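You operate a simulated robot arm through the tools that you are given. There is no shell and no other tool.

The job below is to be done with a simulated robot arm. You get a single attempt, and the scene is never put back.

## Task
Swap spacers 29 and 25 under the brake's right feet.
Fine: free the feet by the jack buttons, move one spacer at a time, all feet down again, never on a bare pad; the other spacers stay.

Only the result counts: the job must be done as asked and must still hold three seconds after the hand-in. Knocking over, shifting, dropping, spilling or breaking anything else fails it.

## Robot
A 6-joint arm with a fingered hand, fixed in place. Base frame: the origin is on the floor under the middle of its stand, x ahead of it, y to its left, z up; the work surface is at about z = 723. Readings come in mm, degrees, newtons and seconds.
It reaches about 1346 mm from its shoulder. Its first joint turns from -149.0 to 149.0 degrees. Payload 3.5 kg.
The TCP is the grasp point between the finger pads, 26 mm short of the fingertips. In the tool frame z runs along the fingers and y along their closing line. The gripper opens to 132 mm; its body begins 73 mm behind the TCP. The gripper is a hand of 4 fingers: y runs from the thumb to the fingers, the wrist lies at [0, 0, -234] in the tool frame.
Orientation is told as [roll, pitch, yaw] about the base's x, y, z axes, in that order, counted from this pose: with the fingers straight down and closing along the base's y, the tool's x points along the base's -x, its y along +y and its z along -z.

## Interface
- The arm moves only by the tool apply_moves. Its argument "series" is a list of rows, each a list of 6 numbers: the shift along the base's x, y, z in m, then the turn, a rotation vector about the base's x, y, z in degrees. In form: [[tx, ty, tz, ax, ay, az], ...]. A call has 1 to 20 rows; each row is the pose to reach, as a shift and turn from the pose commanded when the call began. Each row takes 0.2 s and may step no farther than 50 mm and 8.6 degrees from the row before; otherwise, the whole call is refused. A pose out of reach is approached as far as the arm can. The call stops where the force on the tool passes 40 N (or 10 N more than at its start, if that is more) or the arm is blocked; 0.2 s more then pass. In this call time passes only in rows, and 0.2 s behind the last. The reply holds the time, the measured pose of the TCP, the force on the tool along the base axes, the opening and the grip force, in the units named above and with some noise, with the torque about the TCP (base axes, N m) and any sound that the robot's microphone picked up, and new pictures: "show" is both (left out), scene, wrist or none.
- Cameras (640 x 400 px; columns grow to the right, rows downward): "scene" is fixed at [218.6, 499.5, 1437.1]; the picture's right is [-0.63, -0.77, 0.00], its down [0.31, -0.25, -0.92] and it looks along [0.71, -0.58, 0.40] (base axes); focal length 214 px, centre (320, 200). "wrist" rides on the gripper at [68, 2, -97] in the tool frame; the picture's right is [-0.03, 1.00, 0.00], its down [-0.82, -0.02, -0.58] and it looks along [-0.58, -0.01, 0.82] (tool axes); focal length 270 px, centre (320, 200). There is no depth. A picture from a camera that has moved, and an enlarged one, comes with that camera's place and axes in the base frame and with its lens.
- raise_lower(by): slides the trunk up (or, below 0, down) by that many mm; the arm rides with it, the base frame stays. It gives what a move gives, with no picture.
- set_fingers(finger1, finger2, finger3, thumb_bend): sets how far each is bent, from 0 (flat) to 1 (curled in); at 0.3 the hand is open as for a grip, at 0.7 the pads meet at the TCP. One left out holds its place. A second passes; each finger stops where it meets its share of the squeeze, and holds until it gets a number again. It is the only way to open and close the hand. It gives what a move gives, with no picture; readings hold the bend of each and the force on the fingers (four entries, about 0 where the hand has none), thumb and palm.
- inspect(camera, box): a new picture of the part [left, top, right, bottom] of that camera's present view, enlarged. No time passes.
- job_done(): hands the job in; it is judged then, once.

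Nothing tells you positions but the pictures and the camera data. Unless the task says otherwise, let go and move clear before handing in.

The tools are called after "Emit:" as a command line: name --pt "numbers of a row" for each row, then --argument value for the rest, lists and objects as JSON in quotes. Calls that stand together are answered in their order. apply_moves: Moves the arm, as the interface text tells. Its arguments: {"type":"object","properties":{"series":{"type":"array"},"show":{"type":"string","enum":["both","scene","wrist","none"]}},"required":["series"]} The other tools are called the same way: raise_lower (by) moves the trunk up or down; set_fingers (finger1, finger2, finger3, thumb_bend) moves the fingers one by one; inspect (camera, box) takes an enlarged picture of a part of a camera's view; job_done () hands the job in.

At the start:

```text
time: 0.0
eef_pos: [619.5, 306.5, 1053.8]
orientation: [0.0, 0.0, -0.1]
contact_force: [0.3, -0.8, -0.1]
moment: [0.04, -0.05, -0.01]
grip_width: 131.8
grasp_force: 0.0
shape: jaw
bend: [0.3, 0.3, 0.3, 0.3]
finger forces: [0.1, 0.0, 0.0, 0.0, 0.1, 0.1]
trunk travel left (down, up): [-953.0, 17.0]
```

scene: 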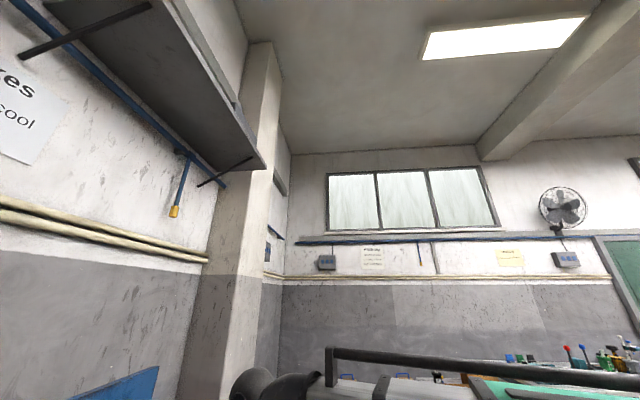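
wrist: 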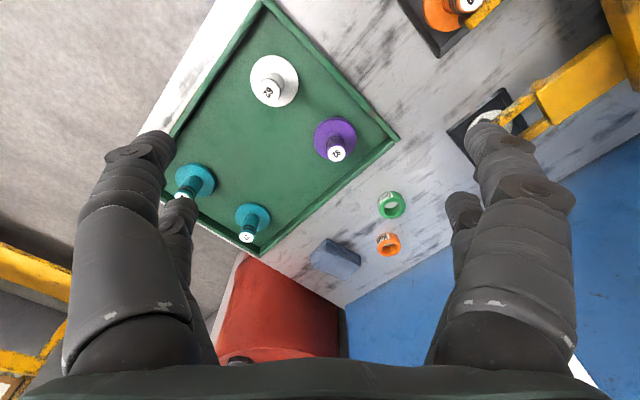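

The scene camera looks mostly at walls and ceiling; the wrist view shows a green tray with labelled spacers (mushroom-like) and yellow feet on dark pads. I'll look closer at both before moving.

Emit:
inspect --camera "wrist" --box '[160, 0, 420, 260]'

Emit:
inspect --camera "wrist" --box '[380, 0, 640, 160]'

Emit:
inspect --camera "scene" --box '[220, 320, 640, 400]'

Emit:
inspect --camera "scene" --box '[300, 220, 640, 300]'

```text
1.54 times, centred on (290, 130) of wrist
camera zoom: at [550.9, 308.8, 1150.9], right [0.03, 1.0, 0.0], down [0.82, -0.02, 0.58], along [0.58, -0.01, -0.82], focal length 416 px, centre (366, 308)
```

zoom: 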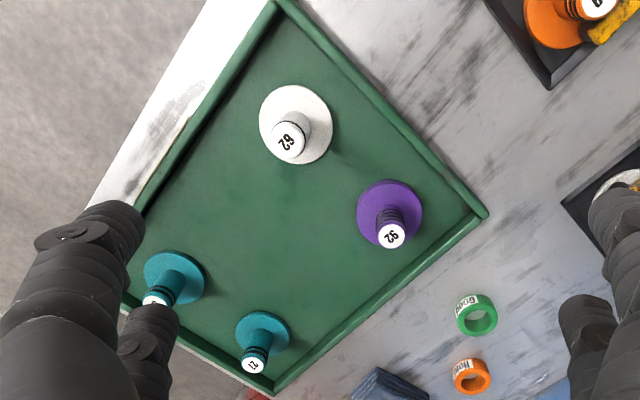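

```text
2.46 times, centred on (510, 80) of wrist
camera zoom: at [550.9, 308.8, 1150.9], right [0.03, 1.0, 0.0], down [0.82, -0.02, 0.58], along [0.58, -0.01, -0.82], focal length 665 px, centre (-148, 495)
```

zoom: 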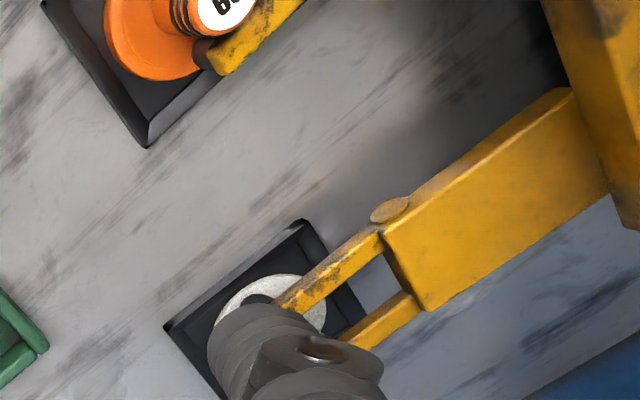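

```text
1.52 times, centred on (430, 360) of scene
camera zoom: at [218.6, 499.5, 1437.1], right [-0.63, -0.77, 0.0], down [0.31, -0.25, -0.92], along [0.71, -0.58, 0.4], focal length 327 px, centre (152, -44)
```

zoom: 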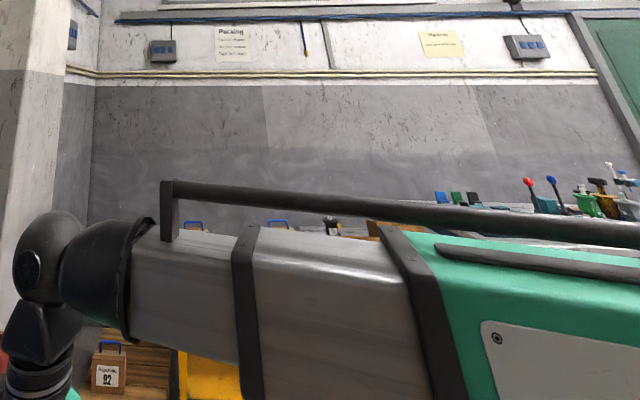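

```text
1.88 times, centred on (470, 260) of scene
camera zoom: at [218.6, 499.5, 1437.1], right [-0.63, -0.77, 0.0], down [0.31, -0.25, -0.92], along [0.71, -0.58, 0.4], focal length 404 px, centre (38, 87)
```

zoom: 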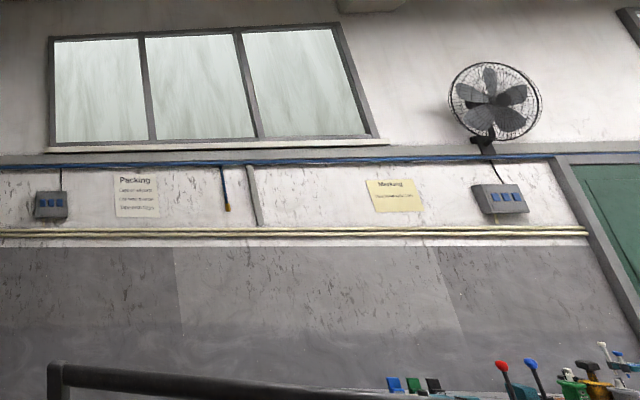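

The spacers are discs with numbered stems; the brake's yellow feet sit forked over spacers on dark pads at the left (+y). I'll turn the hand to look toward +y and back up for an overview.

Emit:
apply_moves --pt "-0.01 -0.015 0.01 0 0 8" --pt "-0.02 -0.03 0.02 0 0 16" --pt "-0.03 -0.045 0.03 0 0 24" --pt "-0.04 -0.06 0.04 0 0 32" --pt "-0.05 -0.075 0.05 0 0 40" --pt "-0.06 -0.09 0.06 0 0 48" --pt "-0.07 -0.105 0.07 0 0 56" --pt "-0.08 -0.12 0.08 0 0 64" --pt "-0.09 -0.135 0.09 0 0 72" --pt "-0.1 -0.15 0.1 0 0 80" --show "both"

```text
time: 2.2
eef_pos: [518.8, 156.0, 1055.0]
orientation: [0.0, 0.0, 80.1]
contact_force: [0.2, -0.3, 0.3]
moment: [-0.04, 0.0, -0.01]
grip_width: 131.9
grasp_force: 0.0
shape: jaw
bend: [0.3, 0.3, 0.3, 0.3]
finger forces: [0.1, 0.0, 0.0, 0.0, 0.1, 0.1]
out of reach, approached as far as the arm can: row 1, 2, 3, 4, 5, 6, 7, 8, 9, 10
trunk travel left (down, up): [-953.0, 17.0]
camera wrist: at [505.6, 87.9, 1150.9], right [-0.98, 0.2, 0.0], down [0.16, 0.8, 0.58], along [0.11, 0.57, -0.82], focal length 270 px, centre (320, 200)
```

scene: 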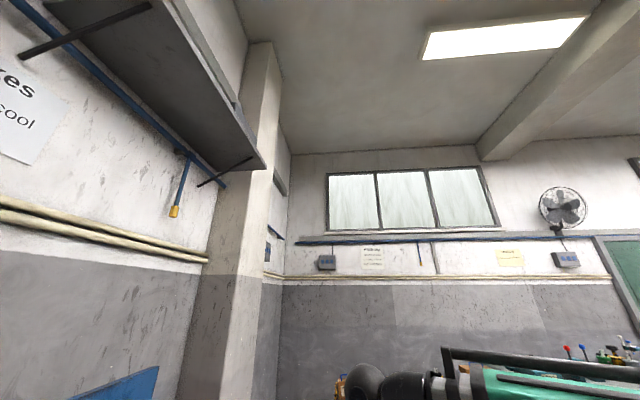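
wrist: 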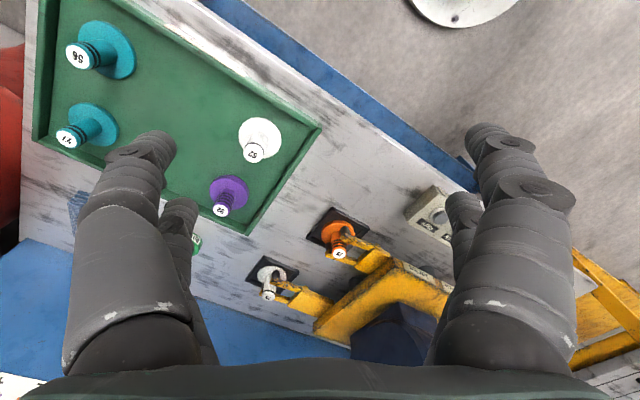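

I see the bench strip with the tray, two forked feet with orange and white spacers, and a control box near the bench edge. I'll zoom in.

Emit:
inspect --camera "wrist" --box '[200, 180, 480, 360]'

Emit:
inspect --camera "wrist" --box '[380, 160, 520, 260]'

Emit:
inspect --camera "wrist" --box '[30, 0, 330, 240]'

Emit:
inspect --camera "wrist" --box '[540, 220, 640, 400]'

```text
2.22 times, centred on (340, 270) of wrist
camera zoom: at [505.6, 87.9, 1150.9], right [-0.98, 0.2, 0.0], down [0.16, 0.8, 0.58], along [0.11, 0.57, -0.82], focal length 601 px, centre (276, 44)
```

zoom: 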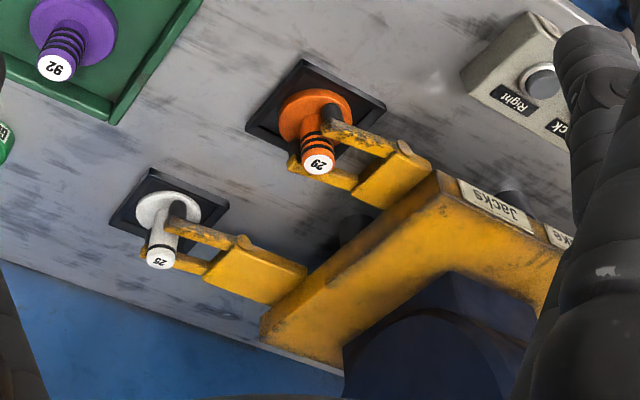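

```text
4.00 times, centred on (450, 210) of wrist
camera zoom: at [505.6, 87.9, 1150.9], right [-0.98, 0.2, 0.0], down [0.16, 0.8, 0.58], along [0.11, 0.57, -0.82], focal length 1081 px, centre (-200, 160)
```

zoom: 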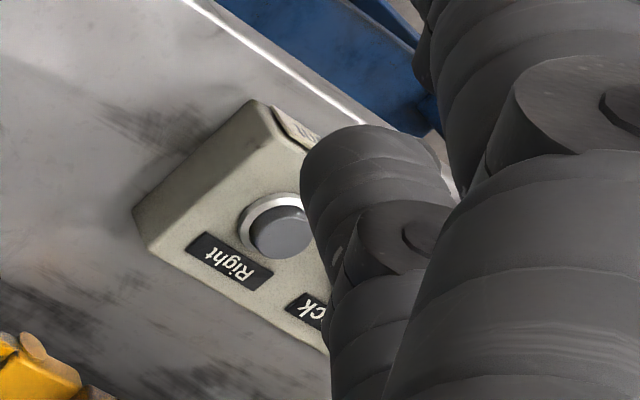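

```text
1.67 times, centred on (180, 120) of wrist
camera zoom: at [505.6, 87.9, 1150.9], right [-0.98, 0.2, 0.0], down [0.16, 0.8, 0.58], along [0.11, 0.57, -0.82], focal length 450 px, centre (553, 333)
```

zoom: 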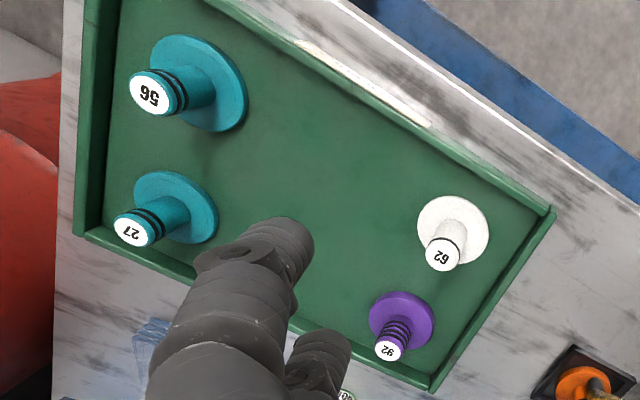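

```text
2.22 times, centred on (590, 310) of wrist
camera zoom: at [505.6, 87.9, 1150.9], right [-0.98, 0.2, 0.0], down [0.16, 0.8, 0.58], along [0.11, 0.57, -0.82], focal length 601 px, centre (-280, -44)
```

zoom: 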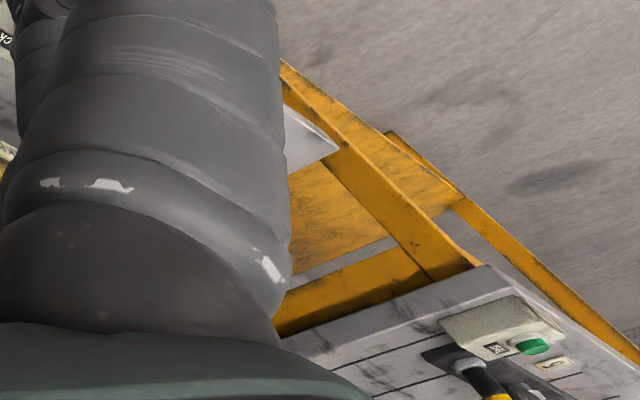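

Spacers on the right feet: orange 29 near (543, 458) and white 25 near (712, 550); the tray holds look-alikes 62, 92, 56/95, 27. Next I'll look at the button box near (365, 438).

Emit:
apply_moves --pt "-0.014 0.019 -0.02 0 0 8" --pt "-0.028 0.038 -0.04 0 0 16" --pt "-0.042 0.056 -0.06 0 0 24" --pt "-0.056 0.075 -0.08 0 0 32" --pt "-0.07 0.094 -0.1 0 0 40" --show "both"

```text
time: 3.4
eef_pos: [444.7, 288.0, 1055.0]
orientation: [0.0, 0.6, 118.9]
contact_force: [-0.2, -0.3, 0.8]
moment: [-0.02, 0.01, 0.0]
grip_width: 132.0
grasp_force: 0.1
shape: jaw
bend: [0.3, 0.3, 0.3, 0.3]
finger forces: [0.0, 0.1, 0.0, 0.0, 0.1, 0.0]
out of reach, approached as far as the arm can: row 1, 2, 3, 4, 5
trunk travel left (down, up): [-953.0, 17.0]
camera wrist: at [475.4, 227.6, 1151.5], right [-0.89, -0.46, 0.0], down [-0.38, 0.73, 0.57], along [-0.26, 0.51, -0.82], focal length 270 px, centre (320, 200)
```

scene: 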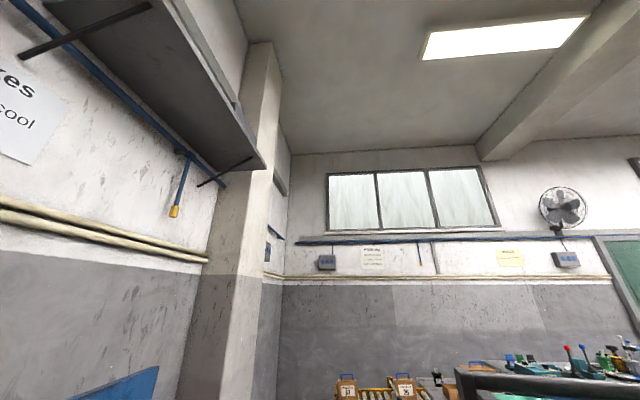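
wrist: 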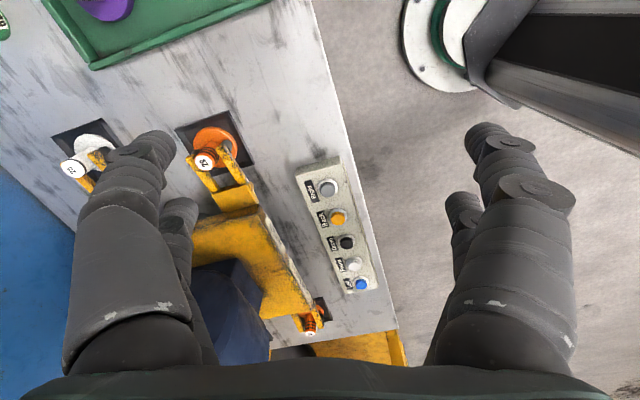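

The box carries five buttons in a row. Zooming to read labels.

Emit:
inspect --camera "wrist" --box '[285, 150, 395, 305]'

Emit:
inspect --camera "wrist" --box '[170, 110, 350, 360]'

Emit:
inspect --camera "wrist" --box '[30, 110, 270, 230]'

Emit:
inspect --camera "scene" --box '[320, 330, 640, 400]'

```text
2.58 times, centred on (340, 228) of wrist
camera zoom: at [475.4, 227.6, 1151.5], right [-0.89, -0.46, 0.0], down [-0.38, 0.73, 0.57], along [-0.26, 0.51, -0.82], focal length 698 px, centre (268, 129)
```

zoom: 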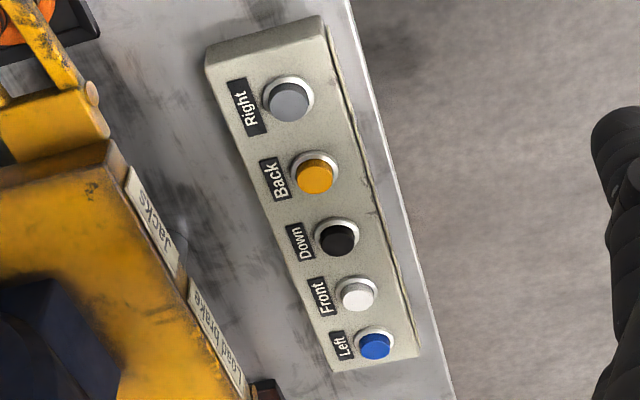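

```text
1.60 times, centred on (260, 235) of wrist
camera zoom: at [475.4, 227.6, 1151.5], right [-0.89, -0.46, 0.0], down [-0.38, 0.73, 0.57], along [-0.26, 0.51, -0.82], focal length 432 px, centre (416, 144)
```

zoom: 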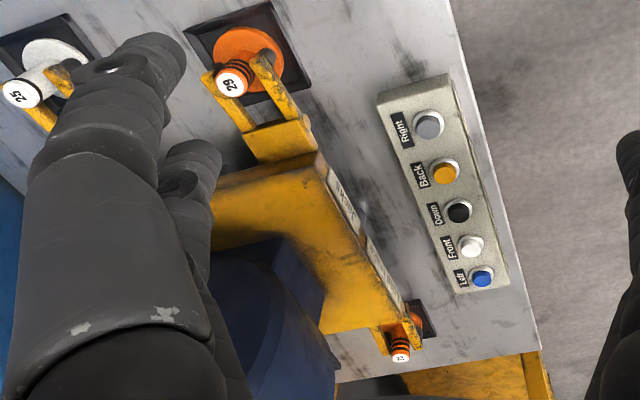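

```text
2.67 times, centred on (150, 170) of wrist
camera zoom: at [475.4, 227.6, 1151.5], right [-0.89, -0.46, 0.0], down [-0.38, 0.73, 0.57], along [-0.26, 0.51, -0.82], focal length 721 px, centre (773, 280)
```

zoom: 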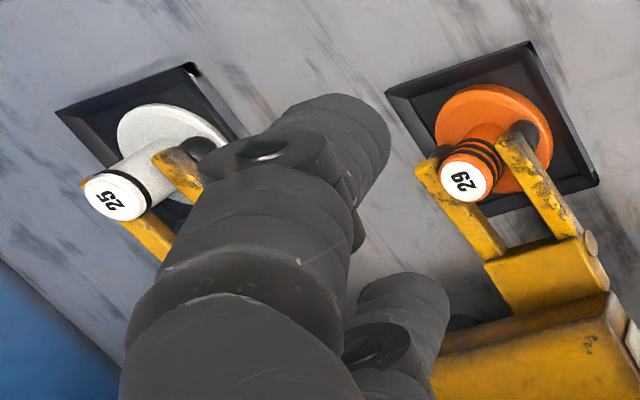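

```text
2.00 times, centred on (480, 365) of scene
camera zoom: at [218.6, 499.5, 1437.1], right [-0.63, -0.77, 0.0], down [0.31, -0.25, -0.92], along [0.71, -0.58, 0.4], focal length 429 px, centre (0, -130)
```

zoom: 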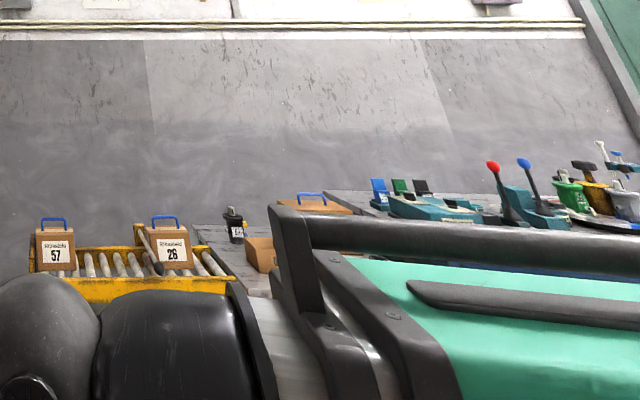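

The five jack buttons are Right (grey), Back (orange), Down (black), Front (white), Left (blue). I'm in clear air here, so I'll learn the hand's geometry by curling fingers one at a time.

Emit:
set_fingers --finger1 1.0

Emit:
inspect --camera "wrist" --box '[0, 0, 640, 400]'

Emit:
set_fingers --finger3 1.0

Emit:
inspect --camera "wrist" --box '[0, 0, 640, 400]'

Emit:
set_fingers --thumb_bend 1.0

Emit:
inspect --camera "wrist" --box '[0, 0, 640, 400]'

```text
time: 4.4
eef_pos: [445.1, 288.5, 1053.5]
orientation: [-0.1, 0.5, 118.8]
contact_force: [-0.4, 0.2, -0.2]
moment: [-0.01, 0.04, 0.03]
grip_width: 56.6
grasp_force: 0.0
shape: fingers
bend: [1.0, 0.3, 0.3, 0.3]
finger forces: [0.0, 0.0, 0.0, 0.0, 0.0, 0.1]
trunk travel left (down, up): [-953.0, 17.0]
```

```text
1.00 times, centred on (320, 200) of wrist (not enlarged: the box is as wide or as high as the picture)
camera zoom: at [475.5, 227.3, 1151.5], right [-0.89, -0.46, 0.0], down [-0.38, 0.73, 0.57], along [-0.26, 0.51, -0.82], focal length 270 px, centre (320, 200)
```

zoom: 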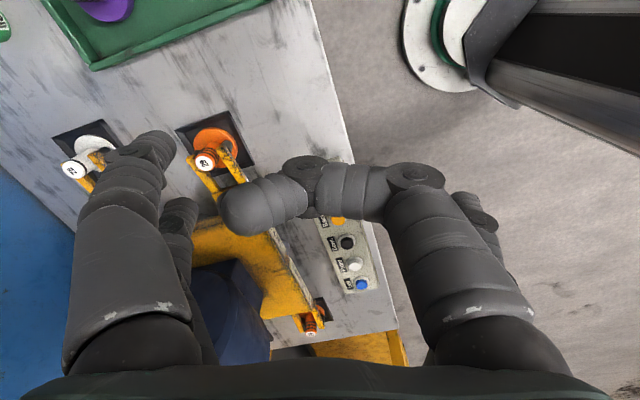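

```text
time: 5.4
eef_pos: [444.2, 287.2, 1055.2]
orientation: [0.0, 0.6, 118.7]
contact_force: [0.3, -0.7, -0.2]
moment: [0.06, -0.01, -0.01]
grip_width: 56.9
grasp_force: 0.1
shape: fingers
bend: [1.0, 0.3, 1.0, 0.3]
finger forces: [0.0, 0.1, 0.0, 0.0, 0.0, 0.0]
trunk travel left (down, up): [-953.0, 17.0]
```

```text
1.00 times, centred on (320, 200) of wrist (not enlarged: the box is as wide or as high as the picture)
camera zoom: at [475.5, 227.3, 1151.5], right [-0.89, -0.46, 0.0], down [-0.38, 0.73, 0.57], along [-0.26, 0.51, -0.82], focal length 270 px, centre (320, 200)
```

zoom: 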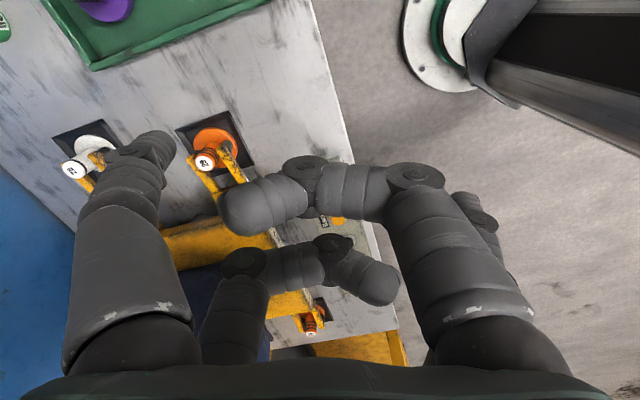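

```text
time: 6.4
eef_pos: [444.2, 286.9, 1055.4]
orientation: [0.1, 0.6, 118.8]
contact_force: [0.2, -0.1, 0.1]
moment: [0.02, 0.0, 0.01]
grip_width: 29.0
grasp_force: 0.1
shape: fingers
bend: [1.0, 0.3, 1.0, 0.87]
finger forces: [0.0, 0.0, 0.0, 0.1, 0.0, 0.0]
trunk travel left (down, up): [-953.0, 17.0]
```

```text
1.00 times, centred on (320, 200) of wrist (not enlarged: the box is as wide or as high as the picture)
camera zoom: at [475.5, 227.3, 1151.5], right [-0.89, -0.46, 0.0], down [-0.38, 0.73, 0.57], along [-0.26, 0.51, -0.82], focal length 270 px, centre (320, 200)
```

zoom: 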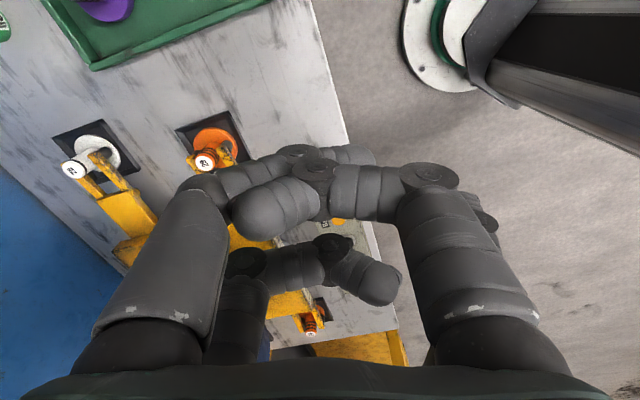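

The hand is two opposed pairs: finger1 and thumb on the camera side, finger2 and finger3 on the far side. I'll check how the pads meet when closed.

Emit:
set_fingers --finger1 0.3 --finger2 0.3 --finger3 0.3 --thumb_bend 0.3

Emit:
set_fingers --finger1 0.62 --finger2 0.62 --finger3 0.62 --thumb_bend 0.62

Emit:
inspect --camera "wrist" --box '[0, 0, 640, 400]'

Emit:
set_fingers --finger1 0.7 --finger2 0.0 --finger3 0.0 --thumb_bend 0.7

Emit:
inspect --camera "wrist" --box '[0, 0, 640, 400]'

```text
time: 7.4
eef_pos: [444.7, 286.8, 1053.6]
orientation: [0.1, 0.6, 118.8]
contact_force: [0.9, -0.5, 0.0]
moment: [0.0, 0.03, 0.0]
grip_width: 132.5
grasp_force: 0.0
shape: fingers
bend: [0.3, 0.3, 0.3, 0.3]
finger forces: [0.0, 0.0, 0.0, 0.0, 0.0, 0.0]
trunk travel left (down, up): [-953.0, 17.0]
```

```text
time: 8.4
eef_pos: [443.4, 285.9, 1053.8]
orientation: [0.0, 0.6, 118.8]
contact_force: [-0.3, 0.3, 0.3]
moment: [0.04, -0.02, 0.04]
grip_width: 26.5
grasp_force: 0.0
shape: fingers
bend: [0.62, 0.62, 0.62, 0.62]
finger forces: [0.0, 0.0, 0.1, 0.0, 0.1, 0.1]
trunk travel left (down, up): [-953.0, 17.0]
```

```text
1.00 times, centred on (320, 200) of wrist (not enlarged: the box is as wide or as high as the picture)
camera zoom: at [475.5, 227.3, 1151.5], right [-0.89, -0.46, 0.0], down [-0.38, 0.73, 0.57], along [-0.26, 0.51, -0.82], focal length 270 px, centre (320, 200)
```

zoom: 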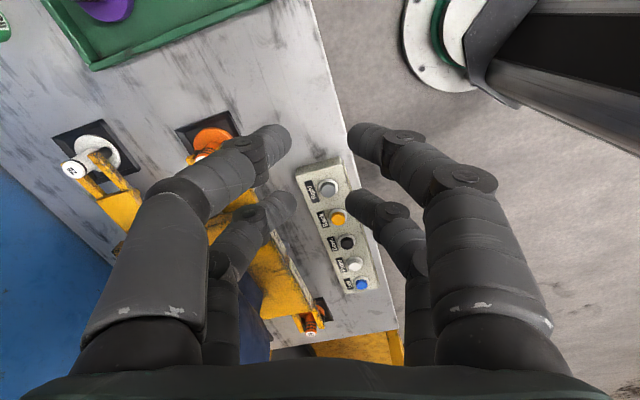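

```text
time: 9.4
eef_pos: [444.2, 287.3, 1055.3]
orientation: [0.0, 0.6, 118.8]
contact_force: [-1.0, 0.4, 0.5]
moment: [-0.01, -0.01, -0.02]
grip_width: 1.6
grasp_force: 0.0
shape: fingers
bend: [0.7, 0.0, 0.0, 0.7]
finger forces: [0.1, 0.0, 0.1, 0.1, 0.0, 0.1]
trunk travel left (down, up): [-953.0, 17.0]
```

```text
1.00 times, centred on (320, 200) of wrist (not enlarged: the box is as wide or as high as the picture)
camera zoom: at [475.5, 227.3, 1151.5], right [-0.89, -0.46, 0.0], down [-0.38, 0.73, 0.57], along [-0.26, 0.51, -0.82], focal length 270 px, centre (320, 200)
```

zoom: 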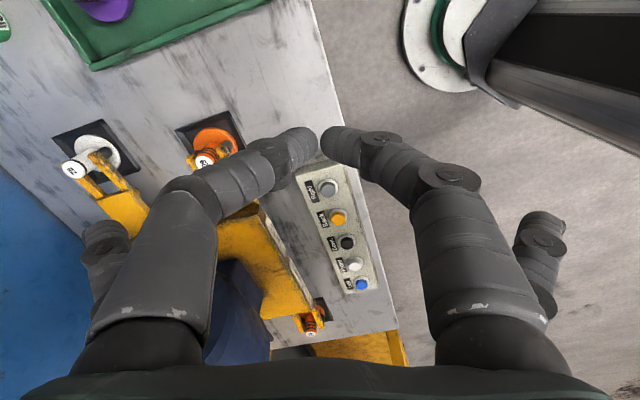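

The finger1–thumb pair pinches neatly; I'll use it as a pressing point with finger2/finger3 curled out of the way. Then I'll move over the Right button to measure.

Emit:
set_fingers --finger2 1.0

Emit:
set_fingers --finger3 1.0

Emit:
inspect --camera "wrist" --box '[0, 0, 640, 400]'

```text
time: 10.4
eef_pos: [444.6, 286.7, 1055.4]
orientation: [-0.1, 0.5, 118.9]
contact_force: [0.3, 0.0, -0.1]
moment: [0.0, 0.03, 0.01]
grip_width: 1.6
grasp_force: 0.0
shape: fingers
bend: [0.7, 1.0, 0.0, 0.7]
finger forces: [0.0, 0.0, 0.0, 0.0, 0.1, 0.1]
trunk travel left (down, up): [-953.0, 17.0]
```

```text
time: 11.4
eef_pos: [445.4, 287.3, 1054.6]
orientation: [0.0, 0.6, 118.8]
contact_force: [-0.4, -0.2, 0.5]
moment: [0.04, -0.03, 0.0]
grip_width: 1.5
grasp_force: 0.1
shape: fingers
bend: [0.7, 1.0, 0.87, 0.7]
finger forces: [0.0, 0.0, 0.1, 0.0, 0.0, 0.1]
trunk travel left (down, up): [-953.0, 17.0]
```

```text
1.00 times, centred on (320, 200) of wrist (not enlarged: the box is as wide or as high as the picture)
camera zoom: at [475.5, 227.3, 1151.5], right [-0.89, -0.46, 0.0], down [-0.38, 0.73, 0.57], along [-0.26, 0.51, -0.82], focal length 270 px, centre (320, 200)
```

zoom: 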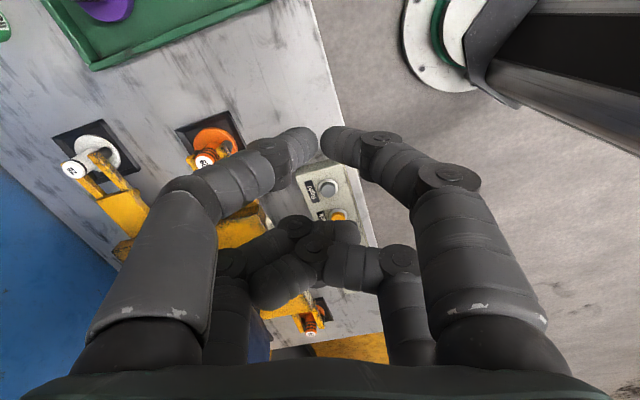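

Pinch tip sits about 20 mm toward the camera side from the TCP. Moving above the Right button, staying high for now.

Emit:
apply_moves --pt "-0.016 0.036 -0.02 0 0 0" --pt "-0.032 0.072 -0.04 0 0 0" --pt "-0.048 0.108 -0.06 0 0 0" --pt "-0.064 0.144 -0.08 0 0 0" --pt "-0.08 0.18 -0.1 0 0 0" --show "wrist"

```text
time: 12.6
eef_pos: [364.4, 468.5, 1053.8]
orientation: [0.0, 0.0, 120.0]
contact_force: [-0.9, -0.3, 0.2]
moment: [-0.01, 0.01, 0.0]
grip_width: 1.7
grasp_force: 0.0
shape: fingers
bend: [0.7, 1.0, 0.87, 0.7]
finger forces: [0.0, 0.0, 0.1, 0.0, 0.0, 0.1]
out of reach, approached as far as the arm can: row 1, 2, 3, 4, 5
trunk travel left (down, up): [-953.0, 17.0]
camera wrist: at [396.9, 407.9, 1150.8], right [-0.88, -0.48, 0.0], down [-0.39, 0.72, 0.58], along [-0.28, 0.51, -0.82], focal length 270 px, centre (320, 200)
```

wrist: 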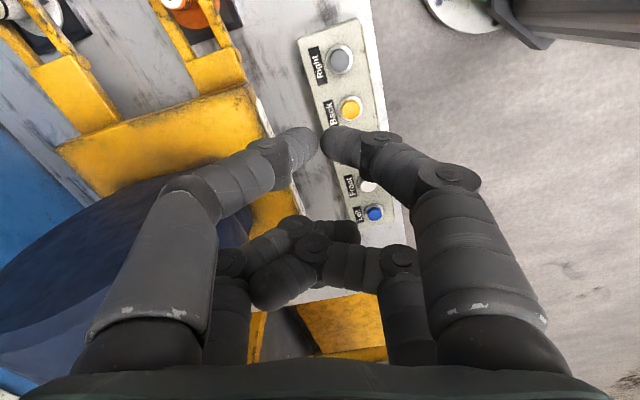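

The x/y moved as asked but the height did not drop; I'll test a plain downward move to learn the arm's limits.

Emit:
apply_moves --pt "0 0 -0.02 0 0 0" --pt "0 0 -0.04 0 0 0" --show "none"

```text
time: 13.2
eef_pos: [364.4, 467.1, 1053.8]
orientation: [0.0, -0.1, 120.0]
contact_force: [0.2, -0.3, -0.6]
moment: [-0.01, 0.03, 0.0]
grip_width: 1.5
grasp_force: 0.1
shape: fingers
bend: [0.7, 1.0, 0.88, 0.7]
finger forces: [0.0, 0.1, 0.0, 0.0, 0.1, 0.1]
out of reach, approached as far as the arm can: row 1, 2
trunk travel left (down, up): [-953.0, 17.0]
```

The arm seems to move only horizontally; height comes from the trunk. I'll test lowering the trunk a little.

Emit:
raise_lower --by -40

Emit:
inspect --camera "wrist" --box '[0, 0, 640, 400]'

```text
time: 14.0
eef_pos: [364.2, 467.2, 1013.9]
orientation: [-0.1, 0.0, 120.0]
contact_force: [0.2, 1.1, 0.3]
moment: [-0.01, 0.02, 0.01]
grip_width: 1.2
grasp_force: 0.0
shape: fingers
bend: [0.7, 1.0, 0.88, 0.7]
finger forces: [0.1, 0.1, 0.0, 0.0, 0.0, 0.0]
trunk travel left (down, up): [-913.0, 57.0]
```

```text
1.00 times, centred on (320, 200) of wrist (not enlarged: the box is as wide or as high as the picture)
camera zoom: at [397.1, 407.0, 1110.9], right [-0.88, -0.48, 0.0], down [-0.39, 0.72, 0.58], along [-0.28, 0.51, -0.82], focal length 270 px, centre (320, 200)
```

zoom: 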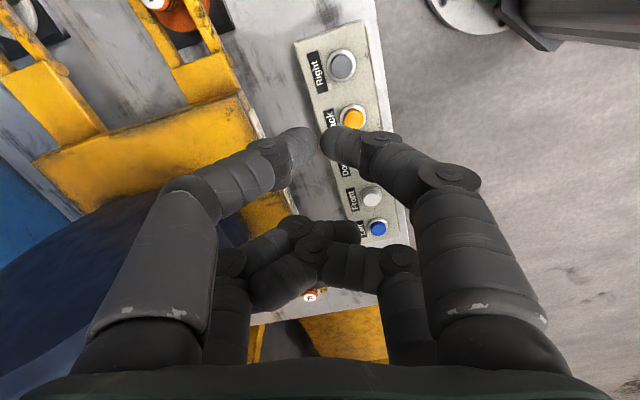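

Trunk works for height. Right button is near (349, 441); I'll align the pinch tip over it and lower to a safe hover.

Emit:
apply_moves --pt "-0.009 -0.0025 0 0 0 0" --pt "-0.018 -0.005 0 0 0 0" --show "none"

Emit:
raise_lower --by -170

Emit:
inspect --camera "wrist" --box '[0, 0, 640, 400]'

Emit:
inspect --camera "wrist" --box '[240, 0, 480, 240]'

```text
time: 14.6
eef_pos: [346.8, 461.7, 1015.0]
orientation: [0.0, 0.0, 119.9]
contact_force: [0.6, -0.5, 0.4]
moment: [0.02, -0.02, -0.01]
grip_width: 1.5
grasp_force: 0.1
shape: fingers
bend: [0.7, 1.0, 0.88, 0.7]
finger forces: [0.0, 0.0, 0.1, 0.0, 0.0, 0.0]
trunk travel left (down, up): [-913.0, 57.0]
```

```text
time: 16.6
eef_pos: [345.4, 462.2, 843.4]
orientation: [0.0, 0.0, 120.0]
contact_force: [-0.1, -0.2, 0.2]
moment: [0.01, -0.01, -0.04]
grip_width: 1.4
grasp_force: 0.0
shape: fingers
bend: [0.7, 1.0, 0.88, 0.7]
finger forces: [0.0, 0.0, 0.0, 0.1, 0.0, 0.0]
trunk travel left (down, up): [-743.0, 227.0]
```

```text
1.00 times, centred on (320, 200) of wrist (not enlarged: the box is as wide or as high as the picture)
camera zoom: at [379.3, 401.5, 940.9], right [-0.88, -0.48, 0.0], down [-0.39, 0.72, 0.58], along [-0.28, 0.51, -0.82], focal length 270 px, centre (320, 200)
```

zoom: 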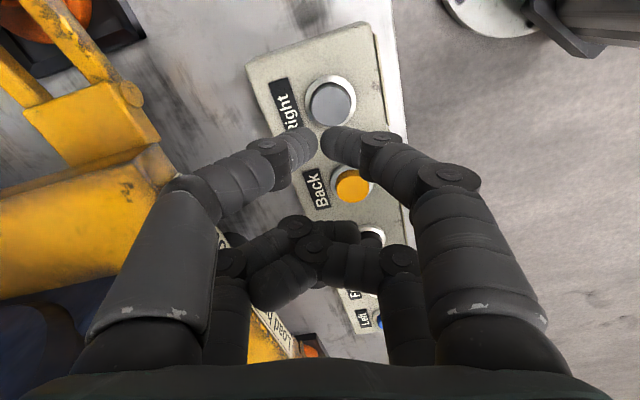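

```text
1.67 times, centred on (360, 120) of wrist
camera zoom: at [379.3, 401.5, 940.9], right [-0.88, -0.48, 0.0], down [-0.39, 0.72, 0.58], along [-0.28, 0.51, -0.82], focal length 450 px, centre (253, 333)
```

zoom: 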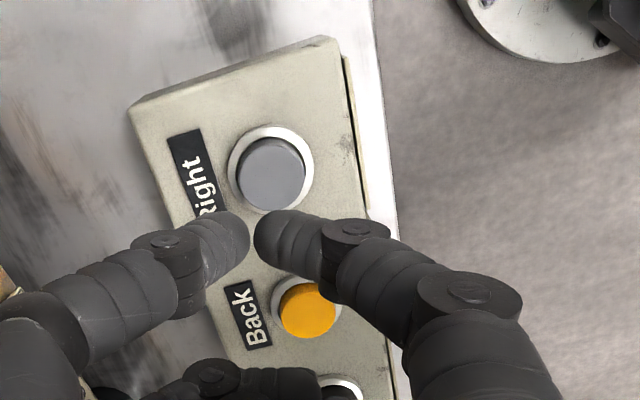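

Finger1's tip lines up with the Right button. Lowering in small steps watching force and sound.

Emit:
raise_lower --by -35

Emit:
raise_lower --by -8

Emit:
inspect --camera "wrist" --box '[240, 0, 480, 240]'

```text
time: 17.3
eef_pos: [346.8, 462.0, 809.8]
orientation: [0.1, 0.1, 120.0]
contact_force: [0.1, -1.2, -0.8]
moment: [0.03, -0.02, 0.02]
grip_width: 1.5
grasp_force: 0.2
shape: fingers
bend: [0.7, 1.0, 0.88, 0.7]
finger forces: [0.0, 0.0, 0.1, 0.1, 0.1, 0.0]
trunk travel left (down, up): [-708.0, 262.0]
```

```text
time: 17.9
eef_pos: [346.8, 462.9, 801.0]
orientation: [0.0, 0.0, 120.1]
contact_force: [0.1, 0.7, 0.2]
moment: [0.0, 0.03, 0.02]
grip_width: 1.4
grasp_force: 0.0
shape: fingers
bend: [0.7, 1.0, 0.88, 0.7]
finger forces: [0.1, 0.0, 0.0, 0.1, 0.0, 0.1]
trunk travel left (down, up): [-700.0, 270.0]
```

```text
1.67 times, centred on (360, 120) of wrist
camera zoom: at [379.3, 401.5, 897.9], right [-0.88, -0.48, 0.0], down [-0.39, 0.72, 0.58], along [-0.28, 0.51, -0.82], focal length 450 px, centre (253, 333)
```

zoom: 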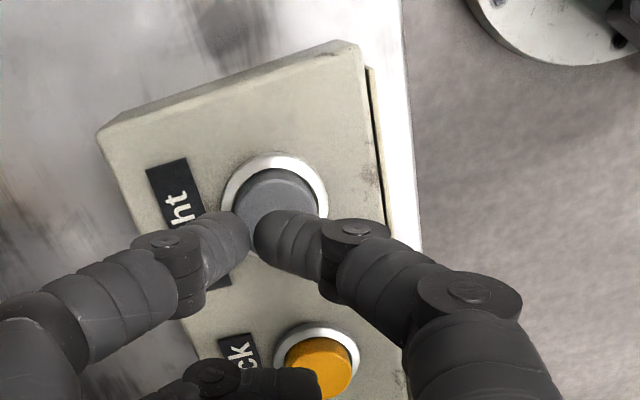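

Emit:
raise_lower --by -10

Emit:
raise_lower --by -5

Emit:
inspect --camera "wrist" --box '[240, 0, 480, 240]'

```text
time: 18.5
eef_pos: [346.4, 462.0, 791.1]
orientation: [0.0, 0.0, 120.0]
contact_force: [-1.6, -0.6, 2.0]
moment: [0.0, 0.0, -0.01]
grip_width: 1.1
grasp_force: 0.6
shape: fingers
bend: [0.7, 1.0, 0.88, 0.7]
finger forces: [0.8, 0.0, 0.1, 0.0, 0.0, 0.0]
trunk travel left (down, up): [-690.0, 280.0]
heard: click
```

```text
time: 19.0
eef_pos: [346.5, 460.1, 786.7]
orientation: [0.0, 0.0, 120.0]
contact_force: [-3.6, -0.4, 7.8]
moment: [-0.15, 0.0, -0.06]
grip_width: 0.4
grasp_force: 4.2
shape: fingers
bend: [0.71, 1.0, 0.88, 0.7]
finger forces: [8.3, 0.0, 0.1, 0.0, 0.0, 0.1]
trunk travel left (down, up): [-685.0, 285.0]
```

```text
1.67 times, centred on (360, 120) of wrist
camera zoom: at [378.8, 401.1, 883.3], right [-0.88, -0.48, 0.0], down [-0.39, 0.72, 0.58], along [-0.28, 0.51, -0.82], focal length 450 px, centre (253, 333)
```

zoom: 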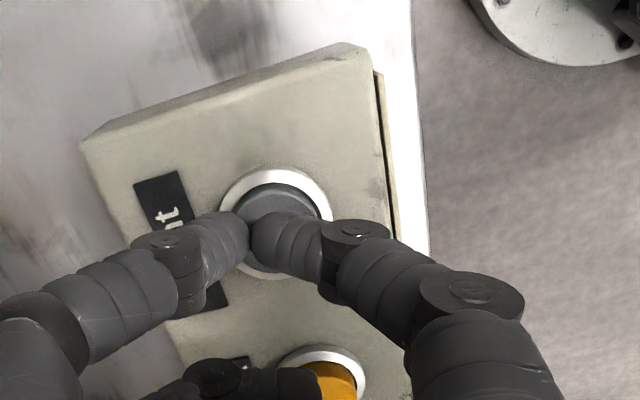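

A click was heard — Right button pressed. Raising clear and looking at the feet.

Emit:
raise_lower --by 225

Emit:
inspect --camera "wrist" --box '[0, 0, 640, 400]'

Emit:
inspect --camera "wrist" --box '[0, 0, 320, 200]'

```text
time: 21.4
eef_pos: [345.9, 461.6, 1009.9]
orientation: [0.0, 0.0, 120.0]
contact_force: [-0.1, 0.4, -0.4]
moment: [-0.02, -0.02, 0.02]
grip_width: 1.5
grasp_force: 0.1
shape: fingers
bend: [0.7, 1.0, 0.88, 0.7]
finger forces: [0.0, 0.0, 0.1, 0.0, 0.0, 0.0]
trunk travel left (down, up): [-910.0, 60.0]
```

```text
1.00 times, centred on (320, 200) of wrist (not enlarged: the box is as wide or as high as the picture)
camera zoom: at [379.3, 401.5, 1107.8], right [-0.88, -0.48, 0.0], down [-0.39, 0.72, 0.58], along [-0.28, 0.51, -0.82], focal length 270 px, centre (320, 200)
```

zoom: 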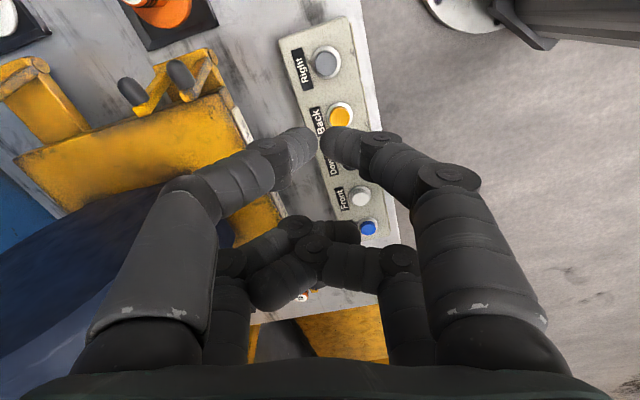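

```text
2.00 times, centred on (160, 100) of wrist
camera zoom: at [379.3, 401.5, 1107.8], right [-0.88, -0.48, 0.0], down [-0.39, 0.72, 0.58], along [-0.28, 0.51, -0.82], focal length 541 px, centre (640, 400)
```

zoom: 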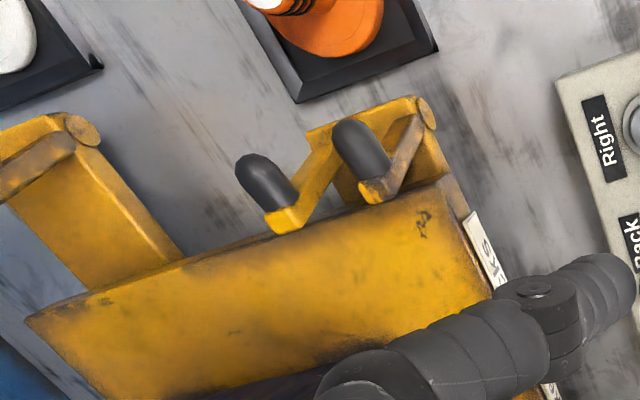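

The Right jack swung the fork feet up and clear of spacers 29 and 25 (black foot tips now raised). I'll raise, open the hand, and look at spacer 29 from the tray side.

Emit:
raise_lower --by 40

Emit:
set_fingers --finger3 0.3 --thumb_bend 0.3

Emit:
set_fingers --finger1 0.3 --finger2 0.3

Emit:
apply_moves --pt "0.042 -0.017 0 0 0 0" --pt "0.083 -0.033 0 0 0 0" --pt "0.125 -0.05 0 0 0 0" --pt "0.167 -0.067 0 0 0 0" --pt "0.208 -0.083 0 0 0 0" --pt "0.25 -0.1 0 0 0 0" --show "wrist"

```text
time: 22.2
eef_pos: [345.4, 462.2, 1052.4]
orientation: [-0.1, -0.1, 120.0]
contact_force: [0.8, -0.1, -0.4]
moment: [-0.03, 0.02, 0.01]
grip_width: 1.3
grasp_force: 0.0
shape: fingers
bend: [0.7, 1.0, 0.88, 0.7]
finger forces: [0.0, 0.0, 0.1, 0.0, 0.1, 0.0]
trunk travel left (down, up): [-950.0, 20.0]
```

```text
time: 23.2
eef_pos: [346.1, 463.0, 1050.1]
orientation: [0.0, 0.0, 120.0]
contact_force: [0.6, -0.2, 0.2]
moment: [-0.01, -0.02, 0.03]
grip_width: 66.9
grasp_force: 0.0
shape: fingers
bend: [0.7, 1.0, 0.3, 0.3]
finger forces: [0.0, 0.0, 0.0, 0.1, 0.0, 0.0]
trunk travel left (down, up): [-950.0, 20.0]
```

```text
time: 24.2
eef_pos: [346.4, 461.2, 1051.1]
orientation: [0.0, 0.0, 119.9]
contact_force: [-0.1, -0.3, 0.0]
moment: [0.0, -0.01, 0.0]
grip_width: 132.5
grasp_force: 0.1
shape: fingers
bend: [0.3, 0.3, 0.3, 0.3]
finger forces: [0.0, 0.1, 0.1, 0.0, 0.0, 0.1]
trunk travel left (down, up): [-950.0, 20.0]
```

```text
time: 25.6
eef_pos: [585.4, 383.8, 1052.0]
orientation: [-0.1, 0.4, 118.4]
contact_force: [0.0, 0.0, 0.2]
moment: [0.0, -0.01, 0.0]
grip_width: 132.5
grasp_force: 0.1
shape: fingers
bend: [0.3, 0.3, 0.3, 0.3]
finger forces: [0.1, 0.0, 0.0, 0.0, 0.0, 0.0]
out of reach, approached as far as the arm can: row 6
trunk travel left (down, up): [-950.0, 20.0]
camera wrist: at [615.4, 324.1, 1148.4], right [-0.89, -0.45, 0.0], down [-0.37, 0.73, 0.57], along [-0.26, 0.51, -0.82], focal length 270 px, centre (320, 200)
```

wrist: 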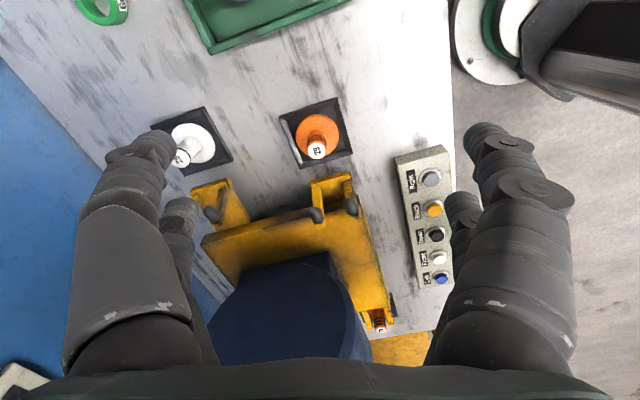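

Both feet are up. Zooming on the spacers and raised feet.

Emit:
inspect --camera "wrist" --box '[240, 70, 400, 250]'

Emit:
inspect --camera "wrist" --box '[120, 80, 300, 280]'

```text
2.22 times, centred on (320, 160) of wrist
camera zoom: at [615.4, 324.1, 1148.4], right [-0.89, -0.45, 0.0], down [-0.37, 0.73, 0.57], along [-0.26, 0.51, -0.82], focal length 601 px, centre (320, 289)
```

zoom: 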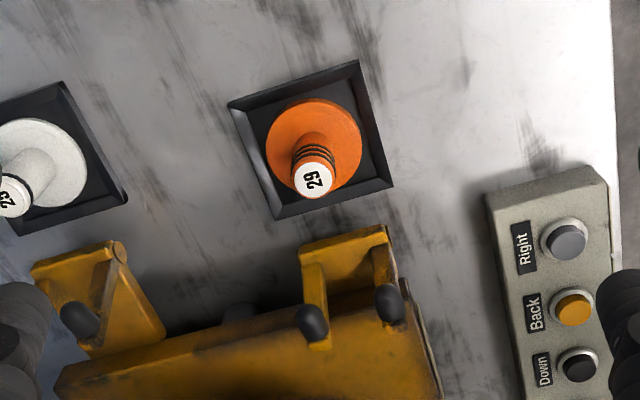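

```text
2.00 times, centred on (210, 180) of wrist
camera zoom: at [615.4, 324.1, 1148.4], right [-0.89, -0.45, 0.0], down [-0.37, 0.73, 0.57], along [-0.26, 0.51, -0.82], focal length 541 px, centre (540, 240)
```

zoom: 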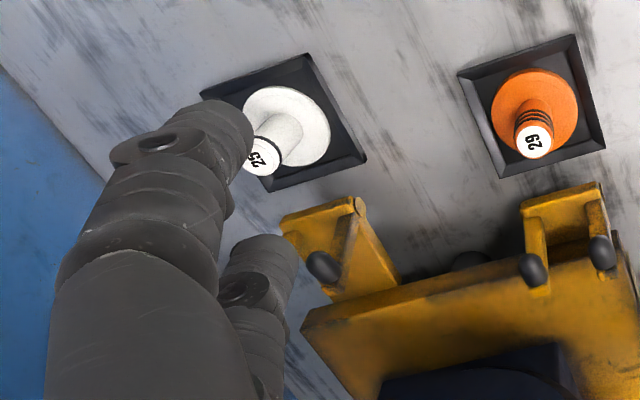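

Both spacers sit in rimmed pads with stems about 27 mm wide and tops near z 795. I'll pinch each stem with finger1 and thumb (20 mm toward the camera side from the TCP). Moving above spacer 29 with a slightly reduced yaw.

Emit:
apply_moves --pt "-0.017 0.033 0 0 0 -2" --pt "-0.033 0.065 0 0 0 -4" --pt "-0.05 0.098 0 0 0 -5" --show "none"

Emit:
inspect --camera "wrist" --box '[0, 0, 640, 400]'

Emit:
inspect --camera "wrist" --box '[200, 0, 440, 240]'

```text
time: 26.4
eef_pos: [532.5, 482.1, 1050.8]
orientation: [0.1, 0.0, 114.9]
contact_force: [-0.6, -0.1, -0.4]
moment: [0.01, -0.02, -0.01]
grip_width: 132.5
grasp_force: 0.2
shape: fingers
bend: [0.3, 0.3, 0.3, 0.3]
finger forces: [0.1, 0.0, 0.0, 0.0, 0.0, 0.0]
trunk travel left (down, up): [-950.0, 20.0]
```

```text
1.00 times, centred on (320, 200) of wrist (not enlarged: the box is as wide or as high as the picture)
camera zoom: at [560.3, 419.6, 1147.9], right [-0.92, -0.4, 0.0], down [-0.32, 0.75, 0.58], along [-0.23, 0.53, -0.82], focal length 270 px, centre (320, 200)
```

zoom: 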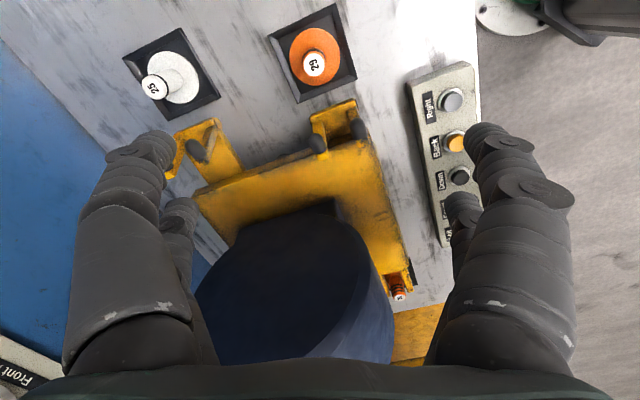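

```text
1.67 times, centred on (320, 120) of wrist
camera zoom: at [560.3, 419.6, 1147.9], right [-0.92, -0.4, 0.0], down [-0.32, 0.75, 0.58], along [-0.23, 0.53, -0.82], focal length 450 px, centre (320, 333)
```

zoom: 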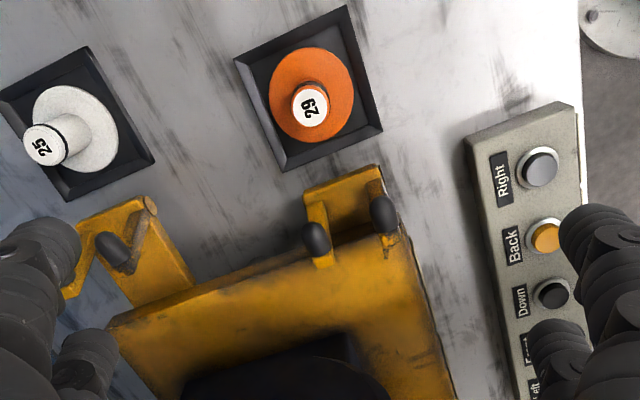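

Spacer 29 is at about (547, 468) and 25 at about (717, 570). Centering the finger1–thumb pair over 29 and lowering to a hover.

Emit:
apply_moves --pt "0.006 0.0045 0 0 0 0" --show "none"

Emit:
raise_lower --by -190

Emit:
inspect --camera "wrist" --box '[0, 0, 640, 400]'

Emit:
inspect --camera "wrist" --box '[200, 0, 440, 240]'

```text
time: 26.8
eef_pos: [538.1, 486.9, 1051.2]
orientation: [0.0, -0.1, 115.0]
contact_force: [0.0, 0.2, -0.4]
moment: [0.0, -0.04, 0.0]
grip_width: 132.8
grasp_force: 0.1
shape: fingers
bend: [0.3, 0.3, 0.3, 0.3]
finger forces: [0.1, 0.0, 0.0, 0.0, 0.0, 0.0]
trunk travel left (down, up): [-950.0, 20.0]
```

```text
time: 28.9
eef_pos: [538.0, 485.7, 861.8]
orientation: [0.0, -0.1, 114.9]
contact_force: [0.7, 0.4, 0.4]
moment: [-0.02, -0.01, -0.03]
grip_width: 132.4
grasp_force: 0.0
shape: fingers
bend: [0.3, 0.3, 0.3, 0.3]
finger forces: [0.1, 0.0, 0.1, 0.0, 0.0, 0.0]
trunk travel left (down, up): [-760.0, 210.0]
```

```text
1.00 times, centred on (320, 200) of wrist (not enlarged: the box is as wide or as high as the picture)
camera zoom: at [565.6, 423.3, 957.9], right [-0.92, -0.4, 0.0], down [-0.33, 0.75, 0.58], along [-0.23, 0.53, -0.82], focal length 270 px, centre (320, 200)
```

zoom: 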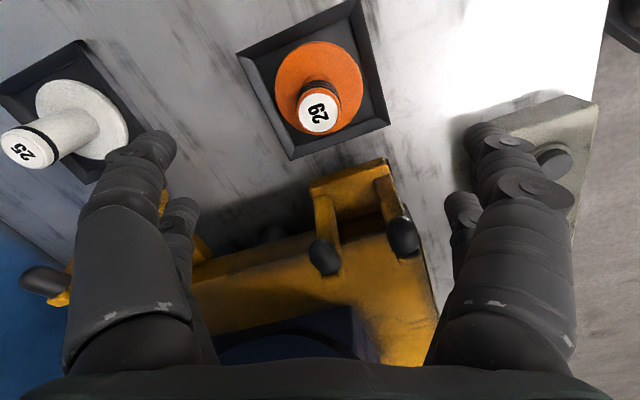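

```text
1.67 times, centred on (320, 120) of wrist
camera zoom: at [565.6, 423.3, 957.9], right [-0.92, -0.4, 0.0], down [-0.33, 0.75, 0.58], along [-0.23, 0.53, -0.82], focal length 450 px, centre (320, 333)
```

zoom: 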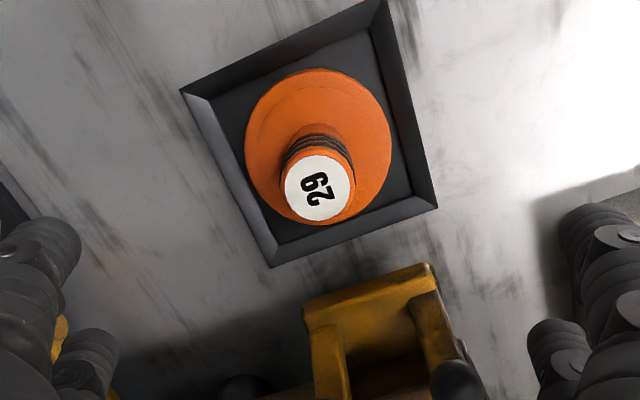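

Stem 29 is centered on the finger1–thumb pair. Lowering around the stem; palm stays about 20 mm above the raised foot tips.

Emit:
raise_lower --by -40

Emit:
raise_lower --by -36

Emit:
inspect --camera "wrist" --box '[0, 0, 640, 400]'

```text
time: 29.7
eef_pos: [537.6, 485.5, 821.5]
orientation: [0.1, -0.1, 114.9]
contact_force: [0.1, 0.0, -0.2]
moment: [0.0, 0.02, 0.0]
grip_width: 132.4
grasp_force: 0.0
shape: fingers
bend: [0.3, 0.3, 0.3, 0.3]
finger forces: [0.0, 0.0, 0.1, 0.0, 0.0, 0.0]
trunk travel left (down, up): [-720.0, 250.0]
```

```text
time: 30.5
eef_pos: [537.8, 485.4, 785.8]
orientation: [0.0, 0.1, 114.9]
contact_force: [0.4, 0.2, -0.2]
moment: [0.01, 0.02, 0.0]
grip_width: 132.4
grasp_force: 0.1
shape: fingers
bend: [0.3, 0.3, 0.3, 0.3]
finger forces: [0.1, 0.1, 0.1, 0.0, 0.1, 0.0]
trunk travel left (down, up): [-684.0, 286.0]
```

```text
1.00 times, centred on (320, 200) of wrist (not enlarged: the box is as wide or as high as the picture)
camera zoom: at [565.6, 423.3, 881.9], right [-0.92, -0.4, 0.0], down [-0.33, 0.75, 0.58], along [-0.23, 0.53, -0.82], focal length 270 px, centre (320, 200)
```

zoom: 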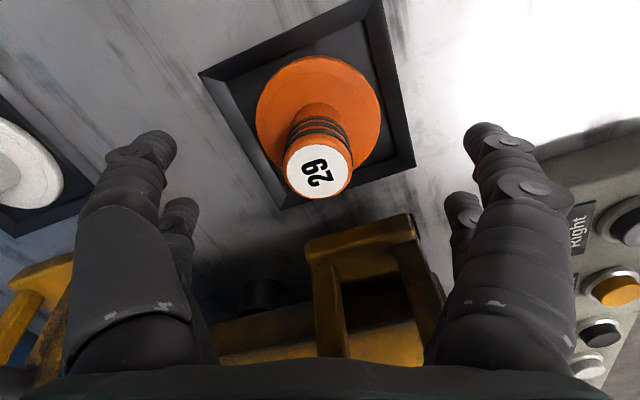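

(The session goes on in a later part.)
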